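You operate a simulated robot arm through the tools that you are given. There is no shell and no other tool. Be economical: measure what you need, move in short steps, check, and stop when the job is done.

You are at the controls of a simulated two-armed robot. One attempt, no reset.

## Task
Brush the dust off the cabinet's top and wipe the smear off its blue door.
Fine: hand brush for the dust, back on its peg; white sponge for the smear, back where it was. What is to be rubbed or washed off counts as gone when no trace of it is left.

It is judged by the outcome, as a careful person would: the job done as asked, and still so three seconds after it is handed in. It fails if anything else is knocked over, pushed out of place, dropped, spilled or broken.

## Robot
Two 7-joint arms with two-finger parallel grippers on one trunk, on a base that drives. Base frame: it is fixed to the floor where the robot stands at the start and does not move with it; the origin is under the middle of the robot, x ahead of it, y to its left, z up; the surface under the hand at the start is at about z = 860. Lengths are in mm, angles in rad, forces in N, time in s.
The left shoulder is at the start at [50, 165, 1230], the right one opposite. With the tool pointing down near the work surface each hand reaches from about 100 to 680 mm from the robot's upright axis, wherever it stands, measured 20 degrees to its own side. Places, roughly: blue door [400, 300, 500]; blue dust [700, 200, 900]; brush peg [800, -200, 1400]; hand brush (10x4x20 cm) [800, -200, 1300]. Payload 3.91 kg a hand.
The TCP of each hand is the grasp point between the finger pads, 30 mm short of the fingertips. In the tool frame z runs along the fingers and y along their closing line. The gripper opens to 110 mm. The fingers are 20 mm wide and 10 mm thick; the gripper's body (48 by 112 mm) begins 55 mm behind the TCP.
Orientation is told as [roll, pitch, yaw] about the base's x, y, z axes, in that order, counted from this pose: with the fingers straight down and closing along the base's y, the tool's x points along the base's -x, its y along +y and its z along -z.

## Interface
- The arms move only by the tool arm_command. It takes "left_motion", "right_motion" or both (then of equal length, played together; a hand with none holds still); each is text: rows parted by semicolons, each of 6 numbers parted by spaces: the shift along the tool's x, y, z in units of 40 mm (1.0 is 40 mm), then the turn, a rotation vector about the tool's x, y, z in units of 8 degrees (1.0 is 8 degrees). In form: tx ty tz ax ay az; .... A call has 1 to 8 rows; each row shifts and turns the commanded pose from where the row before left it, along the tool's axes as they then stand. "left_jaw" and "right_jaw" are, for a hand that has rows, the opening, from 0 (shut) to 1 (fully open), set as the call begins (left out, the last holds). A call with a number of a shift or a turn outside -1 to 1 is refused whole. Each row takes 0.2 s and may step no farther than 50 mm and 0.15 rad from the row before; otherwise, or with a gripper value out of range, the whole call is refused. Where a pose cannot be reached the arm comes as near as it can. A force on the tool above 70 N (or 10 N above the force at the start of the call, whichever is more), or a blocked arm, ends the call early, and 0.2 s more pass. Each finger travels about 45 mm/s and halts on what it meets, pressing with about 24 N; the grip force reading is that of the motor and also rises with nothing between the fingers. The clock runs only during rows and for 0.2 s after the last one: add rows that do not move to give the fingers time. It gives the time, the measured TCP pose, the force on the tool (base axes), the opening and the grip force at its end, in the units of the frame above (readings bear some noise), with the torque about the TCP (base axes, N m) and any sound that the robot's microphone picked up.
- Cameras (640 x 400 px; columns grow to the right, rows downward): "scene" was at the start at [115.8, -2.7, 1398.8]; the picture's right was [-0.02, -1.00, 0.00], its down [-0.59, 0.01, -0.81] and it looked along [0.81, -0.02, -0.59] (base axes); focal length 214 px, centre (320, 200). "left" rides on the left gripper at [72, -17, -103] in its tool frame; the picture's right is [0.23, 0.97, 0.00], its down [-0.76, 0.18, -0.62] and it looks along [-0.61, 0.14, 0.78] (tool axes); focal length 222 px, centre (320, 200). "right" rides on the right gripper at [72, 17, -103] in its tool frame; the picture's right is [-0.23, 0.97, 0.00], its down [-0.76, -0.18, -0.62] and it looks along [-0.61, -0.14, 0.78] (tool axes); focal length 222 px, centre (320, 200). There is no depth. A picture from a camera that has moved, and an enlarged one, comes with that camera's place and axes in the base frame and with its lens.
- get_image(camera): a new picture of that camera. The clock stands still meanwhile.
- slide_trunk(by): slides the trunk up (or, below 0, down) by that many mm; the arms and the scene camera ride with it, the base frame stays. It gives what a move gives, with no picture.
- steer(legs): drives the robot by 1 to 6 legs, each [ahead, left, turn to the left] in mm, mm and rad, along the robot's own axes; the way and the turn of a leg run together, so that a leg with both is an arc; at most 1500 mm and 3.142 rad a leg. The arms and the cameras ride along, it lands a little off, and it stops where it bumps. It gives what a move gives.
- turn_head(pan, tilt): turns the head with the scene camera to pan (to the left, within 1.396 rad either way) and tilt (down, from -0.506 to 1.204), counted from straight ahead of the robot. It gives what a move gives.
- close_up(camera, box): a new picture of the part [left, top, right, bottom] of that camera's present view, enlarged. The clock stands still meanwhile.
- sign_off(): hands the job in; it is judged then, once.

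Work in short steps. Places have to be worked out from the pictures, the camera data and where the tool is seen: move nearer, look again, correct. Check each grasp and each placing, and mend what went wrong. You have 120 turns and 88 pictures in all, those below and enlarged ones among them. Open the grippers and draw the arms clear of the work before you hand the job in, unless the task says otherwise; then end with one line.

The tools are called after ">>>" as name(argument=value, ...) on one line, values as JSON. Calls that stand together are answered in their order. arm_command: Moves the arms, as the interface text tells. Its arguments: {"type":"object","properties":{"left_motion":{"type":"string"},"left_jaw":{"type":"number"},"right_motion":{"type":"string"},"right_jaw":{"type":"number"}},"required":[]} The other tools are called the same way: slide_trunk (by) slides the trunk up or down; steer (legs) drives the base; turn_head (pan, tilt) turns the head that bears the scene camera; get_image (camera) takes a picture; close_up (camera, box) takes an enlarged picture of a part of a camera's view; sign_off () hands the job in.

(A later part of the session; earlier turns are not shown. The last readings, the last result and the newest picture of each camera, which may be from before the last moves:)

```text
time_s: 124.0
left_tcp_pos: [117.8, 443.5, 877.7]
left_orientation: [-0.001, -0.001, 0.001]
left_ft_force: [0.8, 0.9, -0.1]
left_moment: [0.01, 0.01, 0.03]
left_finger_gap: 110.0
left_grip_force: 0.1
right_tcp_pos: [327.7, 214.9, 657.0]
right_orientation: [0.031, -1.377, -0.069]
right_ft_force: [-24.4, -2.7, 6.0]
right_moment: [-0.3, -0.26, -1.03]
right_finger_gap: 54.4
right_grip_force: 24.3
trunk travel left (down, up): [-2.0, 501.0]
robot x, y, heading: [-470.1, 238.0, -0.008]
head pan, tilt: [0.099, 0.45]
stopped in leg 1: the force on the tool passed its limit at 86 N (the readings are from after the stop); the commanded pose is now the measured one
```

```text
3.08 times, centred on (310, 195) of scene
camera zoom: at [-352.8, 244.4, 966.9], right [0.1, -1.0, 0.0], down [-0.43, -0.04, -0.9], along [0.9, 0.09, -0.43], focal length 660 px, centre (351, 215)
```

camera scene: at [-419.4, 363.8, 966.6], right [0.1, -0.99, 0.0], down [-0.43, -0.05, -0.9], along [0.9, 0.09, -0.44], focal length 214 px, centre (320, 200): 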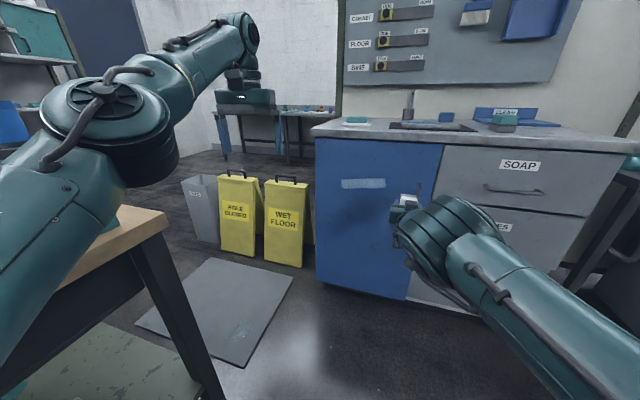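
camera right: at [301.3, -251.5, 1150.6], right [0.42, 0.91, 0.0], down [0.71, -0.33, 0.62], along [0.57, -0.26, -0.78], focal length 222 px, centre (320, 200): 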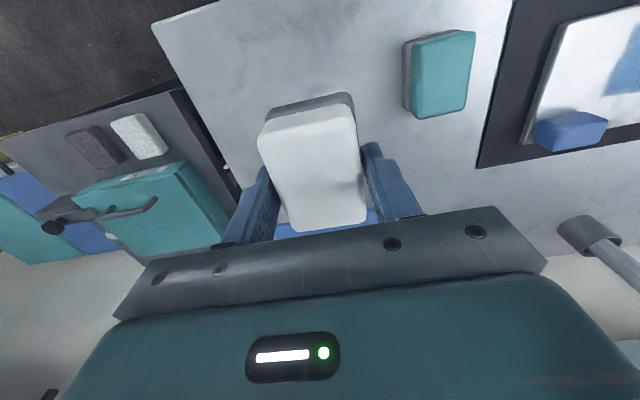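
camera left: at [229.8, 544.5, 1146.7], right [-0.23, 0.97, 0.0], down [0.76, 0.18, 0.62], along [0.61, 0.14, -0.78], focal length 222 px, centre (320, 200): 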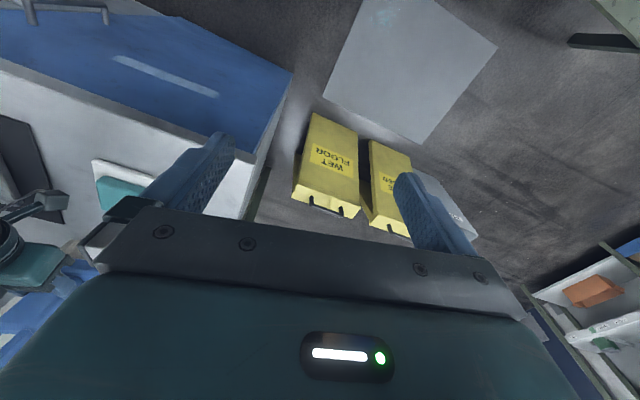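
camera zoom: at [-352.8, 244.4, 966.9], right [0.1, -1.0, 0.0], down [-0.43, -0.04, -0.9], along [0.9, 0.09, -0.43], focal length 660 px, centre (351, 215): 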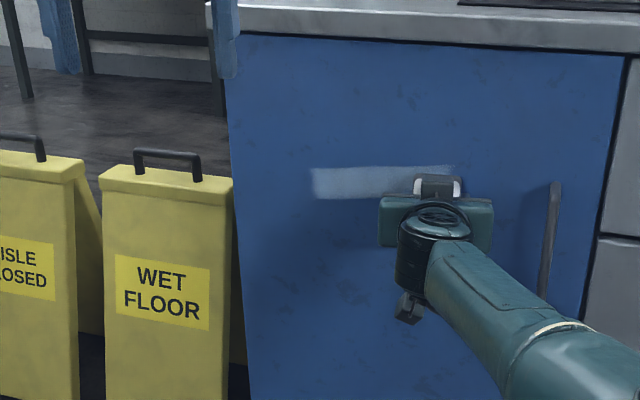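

The grip sticks under too much pressure. I ease off a few mm and sweep with the arm instead, in small rows.

>>> arm_command(right_motion="0 0 -.1 0 0 0;0 .4 .05 0 0 0;0 .4 .09 0 0 0;0 .4 .09 0 0 0;0 .4 .09 0 0 0;0 0 0 0 0 0")

```text
time_s: 125.4
left_tcp_pos: [120.4, 444.2, 877.2]
left_orientation: [-0.002, 0.004, 0.001]
left_ft_force: [-1.5, 1.0, 0.4]
left_moment: [0.02, -0.02, 0.0]
left_finger_gap: 110.1
left_grip_force: 0.0
right_tcp_pos: [322.8, 232.1, 653.1]
right_orientation: [0.036, -1.375, -0.076]
right_ft_force: [-0.2, 0.3, -0.2]
right_moment: [0.0, 0.0, 0.0]
right_finger_gap: 54.4
right_grip_force: 24.3
right hand out of reach, approached as far as the arm can: row 1, 2, 3, 4, 5
trunk travel left (down, up): [-2.0, 501.0]
robot x, y, heading: [-473.9, 236.9, -0.001]
head pan, tilt: [0.099, 0.45]
```

The arm is at its lateral limit and lost contact slightly. I use the base again with lighter pressure: forward ~6 mm and small diagonal legs.

>>> steer(legs=[[6, 0, 0], [3, 15, 0], [3, 15, 0]])

```text
time_s: 127.0
left_tcp_pos: [133.2, 472.8, 876.6]
left_orientation: [-0.001, 0.002, 0.0]
left_ft_force: [-0.6, 0.2, -0.2]
left_moment: [-0.01, -0.03, 0.0]
left_finger_gap: 110.0
left_grip_force: 0.1
right_tcp_pos: [335.9, 261.7, 655.0]
right_orientation: [0.037, -1.374, -0.074]
right_ft_force: [0.0, 0.0, -0.6]
right_moment: [0.02, -0.01, 0.03]
right_finger_gap: 54.4
right_grip_force: 24.1
trunk travel left (down, up): [-2.0, 501.0]
robot x, y, heading: [-455.3, 265.1, -0.0]
head pan, tilt: [0.099, 0.45]
```

Just shy of contact. I add 4 mm forward and continue left.

>>> steer(legs=[[4, 0, 0], [4, 20, 0], [4, 20, 0]])

>>> close_up(camera="scene", box=[240, 130, 420, 260])

```text
time_s: 128.1
left_tcp_pos: [135.2, 479.0, 877.4]
left_orientation: [0.0, -0.001, -0.004]
left_ft_force: [1.0, -0.4, 0.4]
left_moment: [-0.03, 0.01, -0.03]
left_finger_gap: 109.8
left_grip_force: 0.0
right_tcp_pos: [338.4, 263.7, 654.2]
right_orientation: [0.032, -1.372, -0.095]
right_ft_force: [-19.6, -2.6, 6.0]
right_moment: [-0.25, -0.21, -0.81]
right_finger_gap: 54.3
right_grip_force: 23.9
trunk travel left (down, up): [-2.0, 501.0]
robot x, y, heading: [-455.2, 276.8, -0.012]
head pan, tilt: [0.099, 0.45]
stopped in leg 2: the force on the tool passed its limit at 82 N (the readings are from after the stop); the commanded pose is now the measured one
```

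```text
3.08 times, centred on (330, 195) of scene
camera zoom: at [-335.8, 281.9, 966.9], right [0.09, -1.0, 0.0], down [-0.43, -0.04, -0.9], along [0.9, 0.09, -0.43], focal length 660 px, centre (289, 215)
```

zoom: 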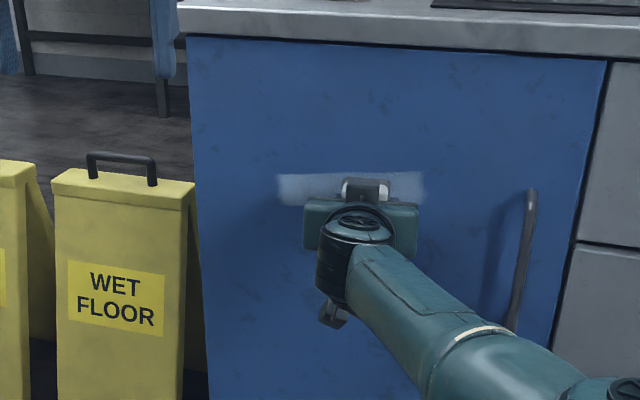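

The sponge grips the door when pressed. I check closely whether the touched parts are being cleaned.

>>> close_up(camera="scene", box=[305, 175, 370, 212])

```text
9.85 times, centred on (338, 194) of scene
camera zoom: at [-335.8, 281.9, 966.9], right [0.09, -1.0, 0.0], down [-0.43, -0.04, -0.9], along [0.9, 0.09, -0.43], focal length 2112 px, centre (148, 264)
```

zoom: 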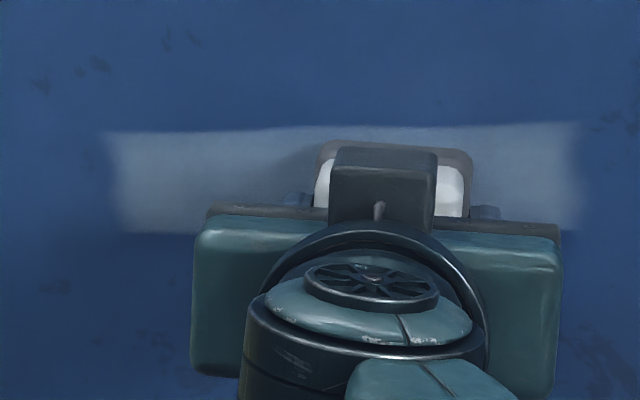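

The smear is still mostly there and the sponge sits ~12 mm low. I relieve pressure, raise 12 mm, and rub to the right with the arm along the door slant.

>>> arm_command(right_motion="0 0 -.15 0 0 0;-.3 0 -.05 0 0 0;0 0 .17 0 0 0;0 -.4 -.07 0 0 0;0 -.4 -.08 0 0 0;0 -.4 -.08 0 0 0;0 -.4 -.08 0 0 0;0 0 0 0 0 0")

```text
time_s: 128.9
left_tcp_pos: [135.3, 478.4, 877.0]
left_orientation: [0.0, 0.001, -0.003]
left_ft_force: [0.1, -0.9, 0.8]
left_moment: [0.02, -0.01, -0.02]
left_finger_gap: 109.8
left_grip_force: 0.1
right_tcp_pos: [339.7, 264.4, 655.7]
right_orientation: [0.086, -1.353, -0.149]
right_ft_force: [-13.3, -0.7, -0.5]
right_moment: [-0.05, -0.04, -0.52]
right_finger_gap: 54.4
right_grip_force: 23.8
right hand out of reach, approached as far as the arm can: row 1, 3, 4
trunk travel left (down, up): [-2.0, 501.0]
robot x, y, heading: [-456.1, 274.7, -0.01]
head pan, tilt: [0.099, 0.45]
stopped in row 4 (right hand): the force on the tool passed its limit at 77 N (the readings are from after the stop); the commanded pose is now the measured one
```

It's at the far reach limit (≈774 mm). I retract the arm ~50 mm relative to the base and will bring the base closer instead, so the arm has slack.

>>> arm_command(right_motion="0 0 -.5 0 0 0;0 -.3 -.5 0 0 0;-.2 -.3 -.4 0 0 0;-.2 0 0 0 0 0;0 0 0 0 0 0")

```text
time_s: 130.0
left_tcp_pos: [135.4, 478.3, 876.9]
left_orientation: [-0.001, 0.001, -0.003]
left_ft_force: [-0.4, -0.4, -0.7]
left_moment: [-0.01, -0.02, -0.01]
left_finger_gap: 110.1
left_grip_force: 0.0
right_tcp_pos: [337.6, 262.6, 657.0]
right_orientation: [0.122, -1.331, -0.182]
right_ft_force: [-6.7, -0.7, -2.2]
right_moment: [0.06, 0.03, -0.28]
right_finger_gap: 54.2
right_grip_force: 23.6
right hand out of reach, approached as far as the arm can: row 1, 2, 3
trunk travel left (down, up): [-2.0, 501.0]
robot x, y, heading: [-455.5, 275.8, -0.003]
head pan, tilt: [0.099, 0.45]
stopped in row 5 (right hand): the force on the tool passed its limit at 72 N (the readings are from after the stop); the commanded pose is now the measured one
```

Same wrist limit at this steep pitch. I back off 70 mm, relax the pitch to ≈ −1.05 (which was free-moving earlier), and see whether I can shift freely; the sponge can pivot flat in the pads.

>>> steer(legs=[[-70, 0, 0]])

>>> arm_command(right_motion="0 0 0 0 1 0;0 0 0 0 1 0;.1 0 -.5 0 0 0;.2 0 -.5 0 0 0;.2 0 -.5 0 0 0;0 0 0 0 0 0")

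```text
time_s: 131.0
left_tcp_pos: [66.4, 479.8, 876.4]
left_orientation: [0.001, 0.001, -0.003]
left_ft_force: [0.1, -0.3, 0.3]
left_moment: [-0.04, 0.01, 0.02]
left_finger_gap: 109.9
left_grip_force: 0.0
right_tcp_pos: [269.9, 265.5, 656.5]
right_orientation: [0.118, -1.332, -0.177]
right_ft_force: [-0.6, 0.3, -1.0]
right_moment: [-0.02, -0.01, 0.0]
right_finger_gap: 54.3
right_grip_force: 24.0
trunk travel left (down, up): [-2.0, 501.0]
robot x, y, heading: [-521.6, 274.4, -0.002]
head pan, tilt: [0.099, 0.45]
```

```text
time_s: 132.4
left_tcp_pos: [66.4, 480.0, 875.5]
left_orientation: [0.0, 0.004, -0.003]
left_ft_force: [-0.1, 1.4, 0.6]
left_moment: [-0.03, 0.0, -0.02]
left_finger_gap: 109.8
left_grip_force: 0.2
right_tcp_pos: [257.4, 265.5, 676.5]
right_orientation: [0.055, -1.055, -0.11]
right_ft_force: [-0.4, 0.3, -0.4]
right_moment: [-0.02, 0.02, -0.01]
right_finger_gap: 54.1
right_grip_force: 23.7
right hand out of reach, approached as far as the arm can: row 1, 2, 3, 4, 5
trunk travel left (down, up): [-2.0, 501.0]
robot x, y, heading: [-523.3, 276.2, -0.001]
head pan, tilt: [0.099, 0.45]
```

I test whether it moves freely to the right and back from here.

>>> arm_command(right_motion="0 -1 0 0 0 0;0 -1 0 0 0 0;0 0 -.5 0 0 0;0 0 -.5 0 0 0;0 0 0 0 0 0")

```text
time_s: 133.6
left_tcp_pos: [66.2, 480.2, 876.7]
left_orientation: [-0.001, 0.001, -0.005]
left_ft_force: [0.5, 0.2, 0.1]
left_moment: [-0.03, 0.0, -0.01]
left_finger_gap: 110.0
left_grip_force: 0.0
right_tcp_pos: [277.3, 207.0, 694.7]
right_orientation: [0.058, -1.054, -0.111]
right_ft_force: [-0.1, 0.5, -0.7]
right_moment: [0.03, 0.01, 0.02]
right_finger_gap: 54.2
right_grip_force: 23.8
right hand out of reach, approached as far as the arm can: row 1, 2, 3, 4
trunk travel left (down, up): [-2.0, 501.0]
robot x, y, heading: [-524.2, 276.8, -0.003]
head pan, tilt: [0.099, 0.45]
```

Reaching inward past its own side is what the right arm can't do. New plan: face the robot about 0.9 rad left so that the door lies on the right arm's own side, hand mostly down, wiping with the sponge's front. First I return the hand to tool-down, drawn back.

>>> arm_command(right_motion=".5 -.5 -.6 0 1 0;.5 -.5 -.6 0 1 0;.5 -.5 -.5 0 1 0;.7 -.5 -.3 0 1 0;.9 -.5 0 0 1 0;.9 -.5 0 0 1 0;.9 -.5 0 0 1 0;.9 -.5 0 0 .5 0")

>>> arm_command(right_motion=".9 -.5 0 0 0 0;.9 -.5 0 0 0 0;.9 -.5 0 0 0 0;0 0 0 0 0 0")

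```text
time_s: 135.4
left_tcp_pos: [66.2, 479.3, 875.0]
left_orientation: [0.001, 0.002, -0.004]
left_ft_force: [-0.9, -0.2, -1.0]
left_moment: [-0.03, -0.01, 0.0]
left_finger_gap: 110.2
left_grip_force: 0.2
right_tcp_pos: [139.9, 94.1, 646.8]
right_orientation: [0.026, -0.04, -0.072]
right_ft_force: [-1.1, -0.1, -1.0]
right_moment: [0.03, 0.01, -0.02]
right_finger_gap: 54.3
right_grip_force: 24.1
right hand out of reach, approached as far as the arm can: row 1, 2, 3, 4, 5, 6, 7, 8
trunk travel left (down, up): [-2.0, 501.0]
robot x, y, heading: [-525.6, 273.7, -0.005]
head pan, tilt: [0.099, 0.45]
```

```text
time_s: 136.4
left_tcp_pos: [65.4, 479.4, 876.0]
left_orientation: [0.001, 0.003, -0.004]
left_ft_force: [-0.2, -0.2, -0.1]
left_moment: [-0.01, -0.01, -0.03]
left_finger_gap: 109.7
left_grip_force: 0.1
right_tcp_pos: [133.6, 94.2, 648.2]
right_orientation: [0.027, -0.006, -0.068]
right_ft_force: [-0.8, -0.7, -0.5]
right_moment: [0.02, 0.01, 0.04]
right_finger_gap: 54.2
right_grip_force: 24.1
right hand out of reach, approached as far as the arm can: row 1, 2, 3
trunk travel left (down, up): [-2.0, 501.0]
robot x, y, heading: [-522.9, 275.4, 0.001]
head pan, tilt: [0.099, 0.45]
```

The low shoulder is the limit now. TCP is clear of the cabinet (x=134), so I raise the trunk 210 mm, then lower and draw back the hand.

>>> slide_trunk(by=210)

>>> arm_command(right_motion=".7 -.4 .7 0 0 0;.7 -.4 .7 0 0 0;.7 -.4 .7 0 0 0;.7 -.4 .7 0 0 0;.7 -.4 .7 0 0 0;.7 -.4 .7 0 0 0;.5 -.4 .5 0 0 0;0 0 0 0 0 0")

```text
time_s: 138.7
left_tcp_pos: [66.8, 480.2, 1086.3]
left_orientation: [-0.001, 0.002, -0.002]
left_ft_force: [-0.3, -0.7, -0.4]
left_moment: [0.03, -0.03, 0.0]
left_finger_gap: 109.9
left_grip_force: 0.0
right_tcp_pos: [132.1, 95.2, 858.0]
right_orientation: [0.027, -0.007, -0.07]
right_ft_force: [0.2, -0.6, -0.3]
right_moment: [0.05, 0.01, 0.0]
right_finger_gap: 54.1
right_grip_force: 24.1
trunk travel left (down, up): [-212.0, 291.0]
robot x, y, heading: [-525.1, 274.4, -0.004]
head pan, tilt: [0.099, 0.45]
```

```text
time_s: 140.5
left_tcp_pos: [66.3, 479.7, 1087.1]
left_orientation: [0.0, -0.001, -0.004]
left_ft_force: [0.3, 0.6, -0.5]
left_moment: [0.02, 0.0, 0.0]
left_finger_gap: 110.1
left_grip_force: 0.1
right_tcp_pos: [120.4, 81.4, 667.3]
right_orientation: [0.014, -0.009, -0.092]
right_ft_force: [-0.2, -0.4, -0.6]
right_moment: [0.03, -0.02, -0.02]
right_finger_gap: 54.2
right_grip_force: 24.4
right hand out of reach, approached as far as the arm can: row 1, 2, 3, 4, 5, 6, 7
trunk travel left (down, up): [-212.0, 291.0]
robot x, y, heading: [-522.3, 275.9, -0.005]
head pan, tilt: [0.099, 0.45]
```

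The posture is wound up near a joint limit. I unwind it by moving the hand outward to the right and then back.

>>> arm_command(right_motion="0 -1 -.3 0 0 0;0 -1 -.3 0 0 0;0 -1 -.3 0 0 0;0 -1 -.3 0 0 0;0 -1 0 0 0 0;0 -1 0 0 0 0;0 -1 0 0 0 0;0 0 0 0 0 0")

>>> arm_command(right_motion="1 0 0 0 0 0;1 0 0 0 0 0;1 0 0 0 0 0;1 0 0 0 0 0;0 0 0 0 0 0")

```text
time_s: 142.3
left_tcp_pos: [66.0, 479.5, 1085.4]
left_orientation: [0.0, 0.003, -0.003]
left_ft_force: [0.4, -1.3, -0.5]
left_moment: [-0.01, 0.0, 0.02]
left_finger_gap: 110.1
left_grip_force: 0.0
right_tcp_pos: [129.2, 71.5, 706.1]
right_orientation: [0.008, -0.01, -0.107]
right_ft_force: [-0.2, 0.0, -0.5]
right_moment: [-0.01, -0.01, 0.0]
right_finger_gap: 54.2
right_grip_force: 23.9
right hand out of reach, approached as far as the arm can: row 1, 2, 3, 4, 5, 6, 7
trunk travel left (down, up): [-212.0, 291.0]
robot x, y, heading: [-525.1, 273.7, 0.001]
head pan, tilt: [0.099, 0.45]
```

```text
time_s: 143.5
left_tcp_pos: [66.5, 478.9, 1085.8]
left_orientation: [-0.001, 0.002, -0.004]
left_ft_force: [0.0, -0.7, 0.4]
left_moment: [-0.02, 0.02, 0.0]
left_finger_gap: 110.1
left_grip_force: 0.2
right_tcp_pos: [124.5, 100.1, 692.3]
right_orientation: [0.028, -0.007, -0.069]
right_ft_force: [0.4, 1.1, -1.8]
right_moment: [0.0, 0.02, 0.01]
right_finger_gap: 54.2
right_grip_force: 24.3
right hand out of reach, approached as far as the arm can: row 1, 2, 3, 4
trunk travel left (down, up): [-212.0, 291.0]
robot x, y, heading: [-521.3, 277.3, -0.006]
head pan, tilt: [0.099, 0.45]
```

I realise the commanded pose kept drifting while "out of reach" (by my count it is now near (−547, −430, 708), behind the robot). I bring the command back to a reachable place, about (−130, −25).

>>> arm_command(right_motion="-.85 .85 0 0 0 0;-.85 .85 0 0 0 0;-.85 .85 0 0 0 0;-.85 .85 0 0 0 0;-.85 .85 0 0 0 0;-.85 .85 0 0 0 0;-.85 .85 0 0 0 0;-.85 .85 0 0 0 0")

>>> arm_command(right_motion="-.85 .85 0 0 0 0;-.85 .85 0 0 0 0;-.85 .85 0 0 0 0;-.85 .85 0 0 0 0;0 0 0 0 0 0;0 0 0 0 0 0;0 0 0 0 0 0")

```text
time_s: 145.3
left_tcp_pos: [65.8, 479.6, 1085.8]
left_orientation: [0.0, 0.002, -0.002]
left_ft_force: [0.3, 0.1, 0.2]
left_moment: [0.0, 0.01, 0.03]
left_finger_gap: 109.9
left_grip_force: 0.1
right_tcp_pos: [118.4, 176.2, 717.1]
right_orientation: [0.026, -0.008, -0.069]
right_ft_force: [-0.5, -0.3, -0.4]
right_moment: [0.0, 0.01, 0.0]
right_finger_gap: 54.3
right_grip_force: 24.2
right hand out of reach, approached as far as the arm can: row 1, 2, 3, 4, 5, 6, 7, 8
trunk travel left (down, up): [-212.0, 291.0]
robot x, y, heading: [-520.8, 275.2, -0.008]
head pan, tilt: [0.099, 0.45]
```

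```text
time_s: 146.9
left_tcp_pos: [65.8, 479.2, 1085.9]
left_orientation: [0.0, 0.001, -0.005]
left_ft_force: [0.8, -0.3, 0.3]
left_moment: [0.0, -0.04, 0.01]
left_finger_gap: 110.4
left_grip_force: 0.0
right_tcp_pos: [115.4, 193.8, 732.0]
right_orientation: [0.026, -0.006, -0.071]
right_ft_force: [0.2, 0.2, -0.5]
right_moment: [0.01, 0.0, 0.01]
right_finger_gap: 54.2
right_grip_force: 24.0
right hand out of reach, approached as far as the arm can: row 1, 2, 3, 4
trunk travel left (down, up): [-212.0, 291.0]
robot x, y, heading: [-523.6, 277.1, -0.004]
head pan, tilt: [0.099, 0.45]
```

Each row just ends at what is reachable, so the arm is posture-limited: it can go left/forward but not back. I'll exploit that: let the base and the trunk do the moves. I set the hand's yaw to the door (−0.21) and pitch to ≈ −0.5.

>>> arm_command(right_motion="0 0 0 0 0 1;0 .5 0 0 -.9 0;0 .5 0 0 -.9 0;0 .5 0 0 -.9 0;0 .5 0 0 -.9 0;0 0 0 0 0 0")

```text
time_s: 148.3
left_tcp_pos: [66.7, 480.4, 1086.6]
left_orientation: [0.0, 0.001, -0.004]
left_ft_force: [0.2, 0.9, 0.6]
left_moment: [0.01, -0.03, 0.02]
left_finger_gap: 109.7
left_grip_force: 0.2
right_tcp_pos: [172.5, 262.2, 730.0]
right_orientation: [0.03, -0.509, -0.224]
right_ft_force: [-0.1, 0.6, -0.3]
right_moment: [-0.04, 0.02, 0.02]
right_finger_gap: 54.0
right_grip_force: 23.8
right hand out of reach, approached as far as the arm can: row 2, 3, 4, 5
trunk travel left (down, up): [-212.0, 291.0]
robot x, y, heading: [-526.0, 274.6, -0.002]
head pan, tilt: [0.099, 0.45]
```

Now TCP (172, 262, 730), pitch −0.51, yaw −0.22, matched to the door. Drive to the smear's right end and creep forward until contact stops it.

>>> steer(legs=[[0, -46, 0], [140, 0, 0]])

>>> steer(legs=[[10, 0, 0], [6, 0, 0], [6, 0, 0], [6, 0, 0]])

```text
time_s: 150.3
left_tcp_pos: [201.3, 435.3, 1085.3]
left_orientation: [0.001, 0.003, -0.001]
left_ft_force: [0.5, 0.7, -0.4]
left_moment: [0.0, 0.0, -0.01]
left_finger_gap: 110.3
left_grip_force: 0.1
right_tcp_pos: [308.4, 217.9, 728.5]
right_orientation: [0.03, -0.505, -0.221]
right_ft_force: [0.2, -0.1, -1.2]
right_moment: [-0.01, 0.01, -0.01]
right_finger_gap: 54.1
right_grip_force: 23.7
trunk travel left (down, up): [-212.0, 291.0]
robot x, y, heading: [-386.7, 229.6, -0.002]
head pan, tilt: [0.099, 0.45]
```

```text
time_s: 152.0
left_tcp_pos: [226.5, 435.8, 1087.2]
left_orientation: [0.0, 0.002, 0.001]
left_ft_force: [-0.8, 0.4, -0.1]
left_moment: [-0.03, -0.02, -0.04]
left_finger_gap: 110.1
left_grip_force: 0.1
right_tcp_pos: [333.6, 218.8, 728.3]
right_orientation: [0.027, -0.5, -0.221]
right_ft_force: [-28.6, -0.7, -5.0]
right_moment: [-0.01, 0.33, 0.07]
right_finger_gap: 54.5
right_grip_force: 24.0
trunk travel left (down, up): [-212.0, 291.0]
robot x, y, heading: [-360.1, 227.5, -0.002]
head pan, tilt: [0.099, 0.45]
```

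Flat contact at 28 N (no twist moment). Now I rub by sliding the trunk down and up.

>>> slide_trunk(by=-95)

>>> slide_trunk(by=60)

>>> close_up(camera="scene", box=[240, 180, 440, 330])

```text
time_s: 153.3
left_tcp_pos: [227.0, 434.8, 992.1]
left_orientation: [0.0, 0.001, -0.001]
left_ft_force: [0.3, 0.4, 0.1]
left_moment: [-0.01, 0.0, 0.0]
left_finger_gap: 110.1
left_grip_force: 0.1
right_tcp_pos: [334.6, 218.9, 632.4]
right_orientation: [0.026, -0.5, -0.219]
right_ft_force: [-8.1, 3.3, 2.5]
right_moment: [0.03, -0.06, 0.2]
right_finger_gap: 54.4
right_grip_force: 23.9
trunk travel left (down, up): [-117.0, 386.0]
robot x, y, heading: [-364.9, 229.6, -0.004]
head pan, tilt: [0.099, 0.45]
```

```text
time_s: 154.3
left_tcp_pos: [228.5, 436.3, 1051.3]
left_orientation: [0.0, 0.002, 0.001]
left_ft_force: [1.0, 0.1, 0.3]
left_moment: [0.0, -0.01, 0.01]
left_finger_gap: 109.8
left_grip_force: 0.0
right_tcp_pos: [334.4, 217.3, 693.1]
right_orientation: [0.027, -0.498, -0.221]
right_ft_force: [-14.3, 0.0, -4.5]
right_moment: [-0.02, 0.18, 0.18]
right_finger_gap: 54.5
right_grip_force: 23.7
trunk travel left (down, up): [-177.0, 326.0]
robot x, y, heading: [-362.6, 228.4, 0.002]
head pan, tilt: [0.099, 0.45]
```

```text
2.67 times, centred on (340, 255) of scene
camera zoom: at [-242.1, 236.5, 1141.8], right [0.1, -1.0, 0.0], down [-0.43, -0.04, -0.9], along [0.9, 0.09, -0.43], focal length 572 px, centre (267, 53)
```

zoom: 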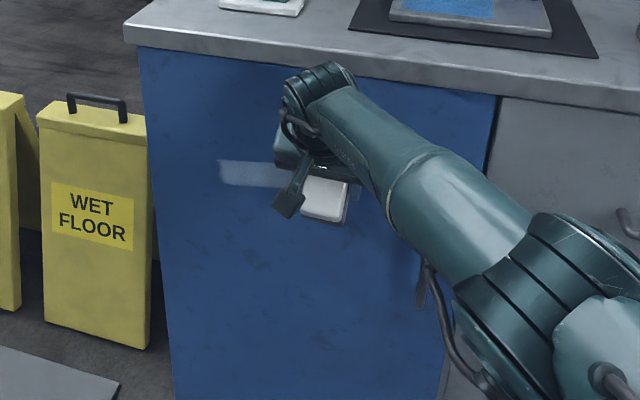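

Vertical rubbing slides smoothly and works. I rub this strip again higher, then step 37 mm left along the door, creep to contact and rub the next strip.

>>> slide_trunk(by=30)

>>> slide_trunk(by=-90)

>>> slide_trunk(by=90)

>>> steer(legs=[[-10, 0, 0], [8, 37, 0], [6, 0, 0], [5, 0, 0], [4, 0, 0]])

>>> slide_trunk(by=-90)

>>> slide_trunk(by=90)

```text
time_s: 155.0
left_tcp_pos: [227.9, 435.4, 1081.4]
left_orientation: [0.0, 0.002, 0.0]
left_ft_force: [0.0, -0.2, 0.3]
left_moment: [0.0, 0.01, 0.04]
left_finger_gap: 110.0
left_grip_force: 0.0
right_tcp_pos: [333.7, 218.7, 723.8]
right_orientation: [0.027, -0.499, -0.22]
right_ft_force: [-15.9, 2.3, -5.0]
right_moment: [0.05, 0.24, 0.16]
right_finger_gap: 54.8
right_grip_force: 24.0
trunk travel left (down, up): [-207.0, 296.0]
robot x, y, heading: [-359.2, 230.8, -0.002]
head pan, tilt: [0.099, 0.45]
```

```text
time_s: 156.3
left_tcp_pos: [229.0, 434.6, 991.3]
left_orientation: [0.0, 0.002, -0.001]
left_ft_force: [-0.7, -0.6, 0.2]
left_moment: [0.02, 0.0, -0.03]
left_finger_gap: 110.3
left_grip_force: 0.0
right_tcp_pos: [333.9, 216.6, 631.0]
right_orientation: [0.025, -0.5, -0.222]
right_ft_force: [-0.4, -0.3, -1.1]
right_moment: [0.01, -0.01, -0.01]
right_finger_gap: 54.4
right_grip_force: 24.1
trunk travel left (down, up): [-117.0, 386.0]
robot x, y, heading: [-362.5, 227.0, 0.0]
head pan, tilt: [0.099, 0.45]
```

```text
time_s: 157.5
left_tcp_pos: [229.8, 435.0, 1080.7]
left_orientation: [0.0, 0.004, 0.001]
left_ft_force: [0.0, -1.0, 0.6]
left_moment: [-0.01, 0.0, 0.01]
left_finger_gap: 109.9
left_grip_force: 0.1
right_tcp_pos: [334.6, 217.7, 722.4]
right_orientation: [0.026, -0.498, -0.221]
right_ft_force: [0.2, -0.2, 0.4]
right_moment: [-0.03, 0.0, 0.03]
right_finger_gap: 54.6
right_grip_force: 23.6
trunk travel left (down, up): [-207.0, 296.0]
robot x, y, heading: [-362.8, 226.7, 0.002]
head pan, tilt: [0.099, 0.45]
```

```text
time_s: 159.9
left_tcp_pos: [240.5, 471.9, 1082.7]
left_orientation: [0.003, 0.002, 0.002]
left_ft_force: [0.2, 0.5, 0.8]
left_moment: [0.01, -0.02, 0.02]
left_finger_gap: 110.1
left_grip_force: 0.1
right_tcp_pos: [344.0, 254.4, 723.0]
right_orientation: [0.024, -0.492, -0.223]
right_ft_force: [-34.3, -2.0, 3.0]
right_moment: [-0.03, 0.12, -0.01]
right_finger_gap: 54.7
right_grip_force: 23.8
trunk travel left (down, up): [-207.0, 296.0]
robot x, y, heading: [-348.0, 267.0, 0.003]
head pan, tilt: [0.099, 0.45]
```

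```text
time_s: 161.1
left_tcp_pos: [240.2, 473.2, 991.6]
left_orientation: [0.0, 0.002, 0.003]
left_ft_force: [0.3, 0.9, -0.2]
left_moment: [0.02, 0.06, -0.02]
left_finger_gap: 110.2
left_grip_force: 0.1
right_tcp_pos: [344.6, 256.1, 631.2]
right_orientation: [0.024, -0.491, -0.219]
right_ft_force: [-14.5, 5.1, 7.2]
right_moment: [-0.03, -0.16, 0.19]
right_finger_gap: 54.5
right_grip_force: 23.6
trunk travel left (down, up): [-117.0, 386.0]
robot x, y, heading: [-347.4, 264.9, 0.005]
head pan, tilt: [0.099, 0.45]
```

```text
time_s: 162.4
left_tcp_pos: [240.4, 470.8, 1080.8]
left_orientation: [0.0, 0.001, 0.0]
left_ft_force: [-0.5, -0.2, 1.0]
left_moment: [-0.02, 0.03, 0.02]
left_finger_gap: 110.0
left_grip_force: 0.0
right_tcp_pos: [342.6, 254.7, 720.1]
right_orientation: [0.023, -0.487, -0.223]
right_ft_force: [-19.5, 1.7, -7.9]
right_moment: [0.03, 0.35, 0.21]
right_finger_gap: 54.7
right_grip_force: 23.6
trunk travel left (down, up): [-207.0, 296.0]
robot x, y, heading: [-348.3, 261.5, -0.001]
head pan, tilt: [0.099, 0.45]
```

Contact held well on strip 2. I repeat for the next two strips.

>>> slide_trunk(by=-90)

>>> steer(legs=[[-10, 0, 0], [8, 37, 0], [6, 0, 0], [5, 0, 0], [3, 0, 0]])

>>> slide_trunk(by=90)

>>> slide_trunk(by=-95)

>>> slide_trunk(by=90)

>>> steer(legs=[[-10, 0, 0], [8, 37, 0], [6, 0, 0], [5, 0, 0], [3, 0, 0]])

>>> slide_trunk(by=-95)

>>> slide_trunk(by=90)

>>> slide_trunk(by=-90)

```text
time_s: 163.6
left_tcp_pos: [241.3, 471.0, 991.8]
left_orientation: [-0.002, 0.001, 0.002]
left_ft_force: [-0.5, 0.3, -0.6]
left_moment: [0.01, 0.02, -0.01]
left_finger_gap: 109.9
left_grip_force: 0.1
right_tcp_pos: [344.5, 253.5, 630.1]
right_orientation: [0.022, -0.49, -0.222]
right_ft_force: [-1.0, 0.5, -0.6]
right_moment: [-0.05, 0.0, 0.07]
right_finger_gap: 54.7
right_grip_force: 24.0
trunk travel left (down, up): [-117.0, 386.0]
robot x, y, heading: [-345.9, 266.0, -0.001]
head pan, tilt: [0.099, 0.45]
```

```text
time_s: 165.9
left_tcp_pos: [252.4, 508.2, 992.5]
left_orientation: [0.0, 0.0, 0.004]
left_ft_force: [-0.3, -0.3, -0.3]
left_moment: [-0.01, -0.03, 0.02]
left_finger_gap: 110.0
left_grip_force: 0.2
right_tcp_pos: [353.6, 291.8, 630.7]
right_orientation: [0.021, -0.486, -0.22]
right_ft_force: [-32.3, -2.3, 3.2]
right_moment: [-0.02, 0.08, 0.03]
right_finger_gap: 54.8
right_grip_force: 24.2
trunk travel left (down, up): [-117.0, 386.0]
robot x, y, heading: [-340.2, 301.4, 0.002]
head pan, tilt: [0.099, 0.45]
```

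```text
time_s: 167.2
left_tcp_pos: [253.0, 509.1, 1081.7]
left_orientation: [0.0, 0.002, 0.003]
left_ft_force: [0.0, 0.2, -0.6]
left_moment: [-0.05, 0.01, 0.02]
left_finger_gap: 109.6
left_grip_force: 0.2
right_tcp_pos: [355.2, 293.2, 719.8]
right_orientation: [0.02, -0.48, -0.221]
right_ft_force: [-13.3, 1.1, -4.4]
right_moment: [0.01, 0.13, 0.15]
right_finger_gap: 54.5
right_grip_force: 24.2
trunk travel left (down, up): [-207.0, 296.0]
robot x, y, heading: [-335.5, 299.1, -0.001]
head pan, tilt: [0.099, 0.45]
```

```text
time_s: 168.4
left_tcp_pos: [252.1, 509.2, 987.3]
left_orientation: [0.0, 0.003, 0.004]
left_ft_force: [0.0, 0.5, -0.8]
left_moment: [-0.02, 0.02, 0.0]
left_finger_gap: 110.2
left_grip_force: 0.0
right_tcp_pos: [354.6, 292.6, 624.1]
right_orientation: [0.021, -0.481, -0.219]
right_ft_force: [-7.3, 4.8, 2.4]
right_moment: [0.11, -0.11, 0.3]
right_finger_gap: 54.6
right_grip_force: 24.1
trunk travel left (down, up): [-112.0, 391.0]
robot x, y, heading: [-339.3, 300.4, 0.0]
head pan, tilt: [0.099, 0.45]
```

```text
time_s: 169.7
left_tcp_pos: [252.9, 509.3, 1076.5]
left_orientation: [-0.001, 0.002, 0.001]
left_ft_force: [-0.1, 0.7, -0.4]
left_moment: [-0.04, 0.0, -0.01]
left_finger_gap: 110.0
left_grip_force: 0.1
right_tcp_pos: [354.3, 292.3, 714.6]
right_orientation: [0.02, -0.485, -0.219]
right_ft_force: [-11.4, 0.2, -2.9]
right_moment: [-0.02, 0.12, 0.24]
right_finger_gap: 54.2
right_grip_force: 24.1
trunk travel left (down, up): [-202.0, 301.0]
robot x, y, heading: [-337.6, 298.9, 0.003]
head pan, tilt: [0.099, 0.45]
```

```text
time_s: 172.0
left_tcp_pos: [262.0, 546.2, 1077.4]
left_orientation: [0.0, 0.001, 0.002]
left_ft_force: [-0.2, 0.7, -0.5]
left_moment: [-0.03, 0.01, -0.02]
left_finger_gap: 109.9
left_grip_force: 0.1
right_tcp_pos: [364.0, 329.7, 714.0]
right_orientation: [0.017, -0.476, -0.217]
right_ft_force: [-33.4, -3.0, 3.3]
right_moment: [0.01, 0.04, -0.01]
right_finger_gap: 54.8
right_grip_force: 23.8
trunk travel left (down, up): [-202.0, 301.0]
robot x, y, heading: [-325.9, 336.1, 0.001]
head pan, tilt: [0.099, 0.45]
```

```text
time_s: 173.3
left_tcp_pos: [262.4, 546.5, 982.3]
left_orientation: [-0.001, -0.001, 0.002]
left_ft_force: [-0.2, 0.3, 0.2]
left_moment: [0.0, 0.02, 0.0]
left_finger_gap: 109.9
left_grip_force: 0.1
right_tcp_pos: [363.7, 330.9, 617.9]
right_orientation: [0.019, -0.476, -0.219]
right_ft_force: [-14.5, 6.1, 7.5]
right_moment: [0.0, -0.16, 0.18]
right_finger_gap: 54.5
right_grip_force: 23.7
trunk travel left (down, up): [-107.0, 396.0]
robot x, y, heading: [-325.1, 335.6, 0.003]
head pan, tilt: [0.099, 0.45]
```

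```text
time_s: 174.6
left_tcp_pos: [264.6, 545.7, 1072.3]
left_orientation: [0.001, 0.002, 0.003]
left_ft_force: [-0.7, -0.2, -0.8]
left_moment: [-0.01, 0.02, -0.02]
left_finger_gap: 109.8
left_grip_force: 0.1
right_tcp_pos: [365.1, 330.1, 706.0]
right_orientation: [0.018, -0.47, -0.223]
right_ft_force: [-19.5, 2.4, -7.3]
right_moment: [0.05, 0.25, 0.17]
right_finger_gap: 54.7
right_grip_force: 24.4
trunk travel left (down, up): [-197.0, 306.0]
robot x, y, heading: [-325.7, 338.0, 0.001]
head pan, tilt: [0.099, 0.45]
```

```text
time_s: 175.8
left_tcp_pos: [265.0, 545.4, 981.0]
left_orientation: [0.0, 0.002, 0.002]
left_ft_force: [-0.3, 0.9, 0.0]
left_moment: [-0.03, -0.02, 0.0]
left_finger_gap: 110.0
left_grip_force: 0.0
right_tcp_pos: [365.2, 329.6, 615.7]
right_orientation: [0.019, -0.475, -0.222]
right_ft_force: [-1.2, 1.5, -1.7]
right_moment: [-0.02, 0.02, 0.12]
right_finger_gap: 54.4
right_grip_force: 24.7
trunk travel left (down, up): [-107.0, 396.0]
robot x, y, heading: [-323.3, 340.1, 0.004]
head pan, tilt: [0.099, 0.45]
```

Now the leftmost strip (y≈366), then back off and take a look.

>>> steer(legs=[[-10, 0, 0], [8, 37, 0], [6, 0, 0], [5, 0, 0], [3, 0, 0]])

>>> slide_trunk(by=95)

>>> slide_trunk(by=-95)

>>> slide_trunk(by=95)

>>> steer(legs=[[-140, 0, 0]])

>>> close_up(camera="scene", box=[280, 140, 460, 300])

```text
time_s: 178.1
left_tcp_pos: [274.5, 583.4, 983.3]
left_orientation: [0.0, 0.0, 0.004]
left_ft_force: [-0.9, 0.3, 0.2]
left_moment: [0.02, 0.01, 0.01]
left_finger_gap: 110.0
left_grip_force: 0.1
right_tcp_pos: [372.6, 368.3, 616.5]
right_orientation: [0.013, -0.467, -0.219]
right_ft_force: [-40.4, -4.7, 7.2]
right_moment: [0.11, 0.27, 0.53]
right_finger_gap: 54.2
right_grip_force: 23.9
trunk travel left (down, up): [-107.0, 396.0]
robot x, y, heading: [-318.7, 373.1, 0.006]
head pan, tilt: [0.099, 0.45]
```

```text
time_s: 179.4
left_tcp_pos: [275.6, 584.9, 1075.1]
left_orientation: [-0.001, 0.002, 0.001]
left_ft_force: [0.3, 0.5, 0.2]
left_moment: [0.01, 0.0, 0.04]
left_finger_gap: 110.0
left_grip_force: 0.0
right_tcp_pos: [371.8, 368.2, 709.1]
right_orientation: [0.012, -0.463, -0.221]
right_ft_force: [-14.5, 0.9, -4.2]
right_moment: [-0.01, 0.11, 0.22]
right_finger_gap: 54.4
right_grip_force: 24.1
trunk travel left (down, up): [-202.0, 301.0]
robot x, y, heading: [-310.4, 374.2, 0.005]
head pan, tilt: [0.099, 0.45]
```

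```text
time_s: 180.7
left_tcp_pos: [275.6, 584.2, 982.9]
left_orientation: [0.0, 0.002, 0.002]
left_ft_force: [0.0, -0.8, -0.3]
left_moment: [0.01, 0.03, 0.0]
left_finger_gap: 109.6
left_grip_force: 0.0
right_tcp_pos: [373.0, 367.7, 614.4]
right_orientation: [0.012, -0.464, -0.218]
right_ft_force: [-15.5, 4.3, 3.6]
right_moment: [0.19, 0.07, 0.48]
right_finger_gap: 54.7
right_grip_force: 23.5
trunk travel left (down, up): [-107.0, 396.0]
robot x, y, heading: [-313.0, 379.4, 0.002]
head pan, tilt: [0.099, 0.45]
```

```text
time_s: 182.0
left_tcp_pos: [275.5, 583.7, 1076.7]
left_orientation: [0.0, 0.003, 0.005]
left_ft_force: [-0.5, 0.4, 0.4]
left_moment: [0.03, 0.0, 0.03]
left_finger_gap: 110.0
left_grip_force: 0.1
right_tcp_pos: [374.1, 368.9, 710.9]
right_orientation: [0.012, -0.466, -0.217]
right_ft_force: [-19.7, 3.3, -3.8]
right_moment: [-0.02, 0.47, 0.55]
right_finger_gap: 54.5
right_grip_force: 24.1
trunk travel left (down, up): [-202.0, 301.0]
robot x, y, heading: [-311.4, 373.9, 0.001]
head pan, tilt: [0.099, 0.45]
```

```text
time_s: 183.3
left_tcp_pos: [135.4, 583.7, 1076.6]
left_orientation: [0.0, 0.003, 0.002]
left_ft_force: [0.2, 0.6, -0.4]
left_moment: [-0.01, 0.01, -0.03]
left_finger_gap: 110.1
left_grip_force: 0.1
right_tcp_pos: [233.6, 368.2, 710.1]
right_orientation: [0.013, -0.464, -0.22]
right_ft_force: [-0.9, -0.9, -0.1]
right_moment: [0.01, 0.01, -0.02]
right_finger_gap: 54.6
right_grip_force: 23.8
trunk travel left (down, up): [-202.0, 301.0]
robot x, y, heading: [-457.1, 376.5, 0.0]
head pan, tilt: [0.099, 0.45]
```

```text
2.50 times, centred on (370, 220) of scene
camera zoom: at [-335.1, 383.9, 1166.7], right [0.1, -0.99, 0.0], down [-0.43, -0.04, -0.9], along [0.9, 0.09, -0.43], focal length 536 px, centre (195, 150)
```

zoom: 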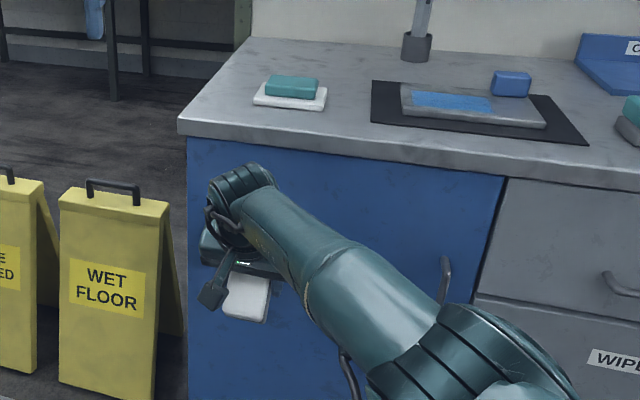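

The arm hides the door. I turn the hand back to tool-down, raise the trunk, strafe right to the sponge's place, then view the door from there.

>>> arm_command(right_motion="0 0 0 0 .85 0;0 0 0 0 .85 0;0 0 0 0 .85 0;0 0 0 0 .75 0;0 0 0 0 0 0")

>>> slide_trunk(by=265)

>>> steer(legs=[[0, -600, 0]])

>>> turn_head(pan=0.55, tilt=0.6)

>>> get_image(camera="scene")

```text
time_s: 184.5
left_tcp_pos: [135.1, 583.1, 1075.9]
left_orientation: [-0.002, 0.002, 0.003]
left_ft_force: [0.5, 0.4, -0.6]
left_moment: [-0.01, -0.02, 0.0]
left_finger_gap: 110.0
left_grip_force: 0.2
right_tcp_pos: [171.9, 340.1, 714.2]
right_orientation: [0.01, -0.003, -0.214]
right_ft_force: [-0.3, 0.1, -1.5]
right_moment: [0.02, -0.04, 0.01]
right_finger_gap: 54.3
right_grip_force: 23.9
right hand out of reach, approached as far as the arm can: row 1, 2, 3, 4
trunk travel left (down, up): [-202.0, 301.0]
robot x, y, heading: [-457.1, 373.5, -0.001]
head pan, tilt: [0.099, 0.45]
```

```text
time_s: 187.2
left_tcp_pos: [135.0, 583.5, 1341.2]
left_orientation: [-0.002, 0.002, 0.001]
left_ft_force: [0.6, 0.0, -0.5]
left_moment: [-0.02, -0.03, -0.01]
left_finger_gap: 109.9
left_grip_force: 0.1
right_tcp_pos: [172.0, 339.7, 979.8]
right_orientation: [0.01, -0.004, -0.215]
right_ft_force: [-0.3, -0.4, 0.2]
right_moment: [-0.02, 0.0, -0.03]
right_finger_gap: 54.3
right_grip_force: 24.2
trunk travel left (down, up): [-467.0, 36.0]
robot x, y, heading: [-455.5, 375.1, -0.003]
head pan, tilt: [0.099, 0.45]
```

```text
time_s: 192.9
left_tcp_pos: [135.0, -13.8, 1341.3]
left_orientation: [0.0, 0.002, -0.001]
left_ft_force: [0.5, -0.2, 0.3]
left_moment: [0.01, -0.02, -0.01]
left_finger_gap: 109.7
left_grip_force: 0.1
right_tcp_pos: [172.7, -258.4, 979.3]
right_orientation: [0.01, -0.003, -0.216]
right_ft_force: [-0.2, -0.3, -1.4]
right_moment: [-0.04, -0.01, 0.02]
right_finger_gap: 54.4
right_grip_force: 24.0
trunk travel left (down, up): [-467.0, 36.0]
robot x, y, heading: [-453.6, -218.7, -0.0]
head pan, tilt: [0.099, 0.45]
```

```text
time_s: 193.8
left_tcp_pos: [135.7, -14.4, 1341.9]
left_orientation: [0.001, 0.003, -0.002]
left_ft_force: [0.9, -0.3, -0.3]
left_moment: [0.01, 0.0, 0.0]
left_finger_gap: 110.1
left_grip_force: 0.0
right_tcp_pos: [172.0, -257.5, 979.7]
right_orientation: [0.01, -0.005, -0.218]
right_ft_force: [0.6, -0.3, -1.0]
right_moment: [0.01, -0.01, -0.02]
right_finger_gap: 54.5
right_grip_force: 23.5
trunk travel left (down, up): [-467.0, 36.0]
robot x, y, heading: [-455.7, -220.3, -0.007]
head pan, tilt: [0.55, 0.6]
```

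```text
2 pictures are left
camera scene: at [-351.2, -175.3, 1418.1], right [0.52, -0.85, 0.0], down [-0.48, -0.29, -0.83], along [0.7, 0.43, -0.56], focal length 214 px, centre (320, 200)
```

scene: 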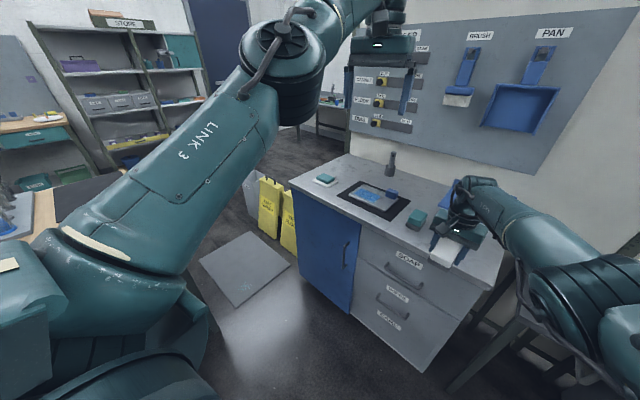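

The door is in clear view; one enlarged picture to verify the smear is gone.

>>> close_up(camera="scene", box=[288, 185, 368, 250])

```text
6.15 times, centred on (328, 218) of scene
camera zoom: at [-351.2, -175.3, 1418.1], right [0.52, -0.85, 0.0], down [-0.48, -0.29, -0.83], along [0.7, 0.43, -0.56], focal length 1320 px, centre (271, 92)
```

zoom: 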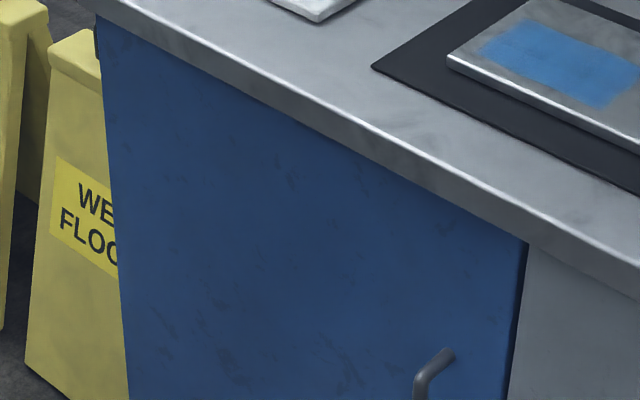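

The door is clean. Now I return the sponge: fix the yaw and drive to the noted place (371, −279.7).

>>> arm_command(right_motion="0 0 0 0 0 -.18;0 0 0 0 0 0")

>>> steer(legs=[[0, -21, 0], [198, 0, 0]])

>>> arm_command(right_motion="0 0 0 0 0 0")

```text
time_s: 194.4
left_tcp_pos: [135.4, -13.6, 1340.4]
left_orientation: [-0.001, 0.002, -0.004]
left_ft_force: [-0.1, 0.4, 0.1]
left_moment: [0.02, 0.0, 0.0]
left_finger_gap: 110.1
left_grip_force: 0.1
right_tcp_pos: [171.7, -258.5, 980.3]
right_orientation: [0.01, -0.005, -0.191]
right_ft_force: [-0.6, -0.3, -0.8]
right_moment: [0.0, -0.02, 0.0]
right_finger_gap: 54.6
right_grip_force: 24.0
trunk travel left (down, up): [-467.0, 36.0]
robot x, y, heading: [-457.3, -217.7, 0.001]
head pan, tilt: [0.55, 0.6]
```

```text
time_s: 196.5
left_tcp_pos: [332.9, -32.9, 1341.0]
left_orientation: [0.001, 0.002, 0.002]
left_ft_force: [0.6, 0.3, 0.3]
left_moment: [0.01, 0.06, -0.01]
left_finger_gap: 110.0
left_grip_force: 0.1
right_tcp_pos: [369.8, -275.7, 979.6]
right_orientation: [0.01, -0.004, -0.188]
right_ft_force: [-0.2, 0.2, -0.8]
right_moment: [0.0, 0.0, 0.0]
right_finger_gap: 54.4
right_grip_force: 24.1
trunk travel left (down, up): [-467.0, 36.0]
robot x, y, heading: [-258.7, -241.3, -0.003]
head pan, tilt: [0.55, 0.6]
```

```text
time_s: 196.9
left_tcp_pos: [333.2, -32.6, 1341.5]
left_orientation: [0.001, 0.004, 0.004]
left_ft_force: [0.5, 0.4, 0.7]
left_moment: [-0.02, 0.0, 0.0]
left_finger_gap: 110.0
left_grip_force: 0.1
right_tcp_pos: [369.6, -276.1, 980.4]
right_orientation: [0.011, -0.005, -0.187]
right_ft_force: [-0.5, 0.1, -0.9]
right_moment: [0.02, -0.02, 0.01]
right_finger_gap: 54.4
right_grip_force: 23.7
trunk travel left (down, up): [-467.0, 36.0]
robot x, y, heading: [-254.8, -242.5, 0.003]
head pan, tilt: [0.55, 0.6]
```

Within 4 mm. I nudge −4 mm in y and lower to just above the surface.

>>> steer(legs=[[1, -4, 0]])

>>> slide_trunk(by=-58)

>>> slide_trunk(by=-6)

```text
time_s: 197.6
left_tcp_pos: [333.7, -36.4, 1340.8]
left_orientation: [-0.001, 0.002, 0.003]
left_ft_force: [0.1, 0.1, -0.1]
left_moment: [0.0, -0.02, -0.01]
left_finger_gap: 110.0
left_grip_force: 0.1
right_tcp_pos: [369.9, -281.1, 978.7]
right_orientation: [0.011, -0.005, -0.189]
right_ft_force: [1.0, -0.1, -1.2]
right_moment: [0.0, -0.02, -0.03]
right_finger_gap: 54.5
right_grip_force: 24.2
trunk travel left (down, up): [-467.0, 36.0]
robot x, y, heading: [-251.7, -245.5, -0.002]
head pan, tilt: [0.55, 0.6]
```

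```text
time_s: 198.6
left_tcp_pos: [333.1, -36.6, 1282.9]
left_orientation: [0.001, 0.002, 0.003]
left_ft_force: [-0.3, 0.1, -0.3]
left_moment: [0.01, -0.01, 0.01]
left_finger_gap: 110.1
left_grip_force: 0.1
right_tcp_pos: [370.3, -280.1, 921.7]
right_orientation: [0.011, -0.006, -0.19]
right_ft_force: [0.5, 0.0, -0.7]
right_moment: [-0.01, -0.02, 0.02]
right_finger_gap: 54.7
right_grip_force: 23.9
trunk travel left (down, up): [-409.0, 94.0]
robot x, y, heading: [-256.9, -246.1, 0.002]
head pan, tilt: [0.55, 0.6]
```

```text
time_s: 199.2
left_tcp_pos: [334.8, -38.0, 1278.4]
left_orientation: [0.0, 0.004, 0.003]
left_ft_force: [0.1, 0.9, 1.0]
left_moment: [0.03, 0.02, 0.04]
left_finger_gap: 109.9
left_grip_force: 0.0
right_tcp_pos: [370.3, -280.2, 915.0]
right_orientation: [0.01, -0.006, -0.188]
right_ft_force: [-0.1, -0.7, -0.7]
right_moment: [-0.01, 0.0, 0.0]
right_finger_gap: 54.5
right_grip_force: 23.8
trunk travel left (down, up): [-403.0, 100.0]
robot x, y, heading: [-254.7, -242.5, 0.003]
head pan, tilt: [0.55, 0.6]
```

No contact at 915, so the sponge isn't tilted much. I lower in 3 mm steps to the original 909.

>>> slide_trunk(by=-3)

>>> slide_trunk(by=-3)

```text
time_s: 199.7
left_tcp_pos: [334.5, -36.3, 1275.0]
left_orientation: [-0.001, 0.002, 0.004]
left_ft_force: [0.0, -0.5, 0.2]
left_moment: [0.02, 0.01, -0.01]
left_finger_gap: 109.8
left_grip_force: 0.0
right_tcp_pos: [370.3, -280.7, 911.9]
right_orientation: [0.011, -0.004, -0.189]
right_ft_force: [0.2, 0.1, -1.0]
right_moment: [0.01, -0.04, 0.01]
right_finger_gap: 54.6
right_grip_force: 23.8
trunk travel left (down, up): [-400.0, 103.0]
robot x, y, heading: [-257.3, -248.4, 0.005]
head pan, tilt: [0.55, 0.6]
```

```text
time_s: 200.2
left_tcp_pos: [332.5, -37.0, 1270.9]
left_orientation: [0.0, 0.002, 0.006]
left_ft_force: [0.9, 0.2, -1.1]
left_moment: [-0.01, -0.01, 0.03]
left_finger_gap: 110.0
left_grip_force: 0.1
right_tcp_pos: [370.8, -280.1, 908.8]
right_orientation: [0.009, -0.004, -0.187]
right_ft_force: [-0.1, -0.1, -1.1]
right_moment: [0.0, 0.01, 0.0]
right_finger_gap: 54.5
right_grip_force: 24.2
trunk travel left (down, up): [-397.0, 106.0]
robot x, y, heading: [-256.3, -243.9, -0.003]
head pan, tilt: [0.55, 0.6]
```

Still no contact; the sponge slid slightly up in the grip. A few more small steps.

>>> slide_trunk(by=-3)

>>> slide_trunk(by=-3)

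```text
time_s: 200.7
left_tcp_pos: [334.4, -36.8, 1268.6]
left_orientation: [0.0, 0.002, 0.005]
left_ft_force: [0.0, 1.1, -0.1]
left_moment: [-0.04, -0.01, 0.0]
left_finger_gap: 110.0
left_grip_force: 0.1
right_tcp_pos: [372.3, -280.3, 906.6]
right_orientation: [0.011, -0.006, -0.187]
right_ft_force: [0.3, -0.4, 0.0]
right_moment: [0.0, -0.01, 0.01]
right_finger_gap: 54.5
right_grip_force: 24.5
trunk travel left (down, up): [-394.0, 109.0]
robot x, y, heading: [-256.9, -244.3, 0.004]
head pan, tilt: [0.55, 0.6]
```

```text
time_s: 201.2
left_tcp_pos: [335.0, -38.0, 1265.5]
left_orientation: [0.001, 0.002, 0.003]
left_ft_force: [-0.7, -0.1, 0.3]
left_moment: [0.01, 0.01, 0.02]
left_finger_gap: 109.8
left_grip_force: 0.1
right_tcp_pos: [370.7, -280.3, 904.1]
right_orientation: [0.01, -0.005, -0.188]
right_ft_force: [-0.2, 0.2, -0.4]
right_moment: [0.01, -0.01, -0.01]
right_finger_gap: 54.3
right_grip_force: 24.2
trunk travel left (down, up): [-391.0, 112.0]
robot x, y, heading: [-255.7, -245.9, 0.006]
head pan, tilt: [0.55, 0.6]
```

>>> slide_trunk(by=-3)

>>> slide_trunk(by=-2)

>>> slide_trunk(by=-2)

```text
time_s: 201.8
left_tcp_pos: [333.5, -36.0, 1263.3]
left_orientation: [0.001, 0.001, 0.004]
left_ft_force: [-0.1, -0.1, 0.4]
left_moment: [0.02, 0.01, 0.01]
left_finger_gap: 110.0
left_grip_force: 0.0
right_tcp_pos: [370.1, -280.7, 900.7]
right_orientation: [0.012, -0.004, -0.188]
right_ft_force: [-0.6, -0.3, -0.3]
right_moment: [0.02, -0.04, 0.01]
right_finger_gap: 54.6
right_grip_force: 24.2
trunk travel left (down, up): [-388.0, 115.0]
robot x, y, heading: [-252.2, -240.1, 0.001]
head pan, tilt: [0.55, 0.6]
```

```text
time_s: 202.3
left_tcp_pos: [334.9, -37.2, 1260.2]
left_orientation: [0.0, 0.0, 0.003]
left_ft_force: [0.3, -0.8, -0.2]
left_moment: [-0.02, -0.03, -0.01]
left_finger_gap: 109.9
left_grip_force: 0.1
right_tcp_pos: [371.0, -279.7, 898.7]
right_orientation: [0.011, -0.005, -0.189]
right_ft_force: [0.6, 0.3, -0.1]
right_moment: [0.0, -0.02, 0.0]
right_finger_gap: 54.6
right_grip_force: 24.2
trunk travel left (down, up): [-386.0, 117.0]
robot x, y, heading: [-257.6, -241.8, -0.001]
head pan, tilt: [0.55, 0.6]
```

```text
time_s: 202.8
left_tcp_pos: [333.6, -37.4, 1258.7]
left_orientation: [-0.001, 0.002, 0.003]
left_ft_force: [-0.3, 0.1, -0.1]
left_moment: [0.01, 0.0, 0.01]
left_finger_gap: 109.9
left_grip_force: 0.0
right_tcp_pos: [371.2, -279.6, 896.7]
right_orientation: [0.01, -0.006, -0.189]
right_ft_force: [0.3, 0.5, -1.0]
right_moment: [0.02, -0.03, 0.01]
right_finger_gap: 54.4
right_grip_force: 23.5
trunk travel left (down, up): [-384.0, 119.0]
robot x, y, heading: [-255.0, -245.2, -0.001]
head pan, tilt: [0.55, 0.6]
```

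The fingertips are nearly at the table, still no touch. I use the last picture to see how the sponge sits in the hand.

>>> get_image(camera="right")

```text
0 pictures are left
camera right: at [302.4, -251.7, 1000.5], right [0.41, 0.91, 0.01], down [0.71, -0.32, 0.62], along [0.57, -0.25, -0.78], focal length 222 px, centre (320, 200)
```

right: 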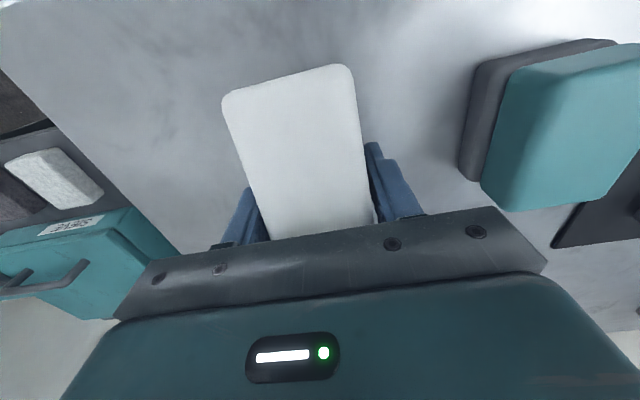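

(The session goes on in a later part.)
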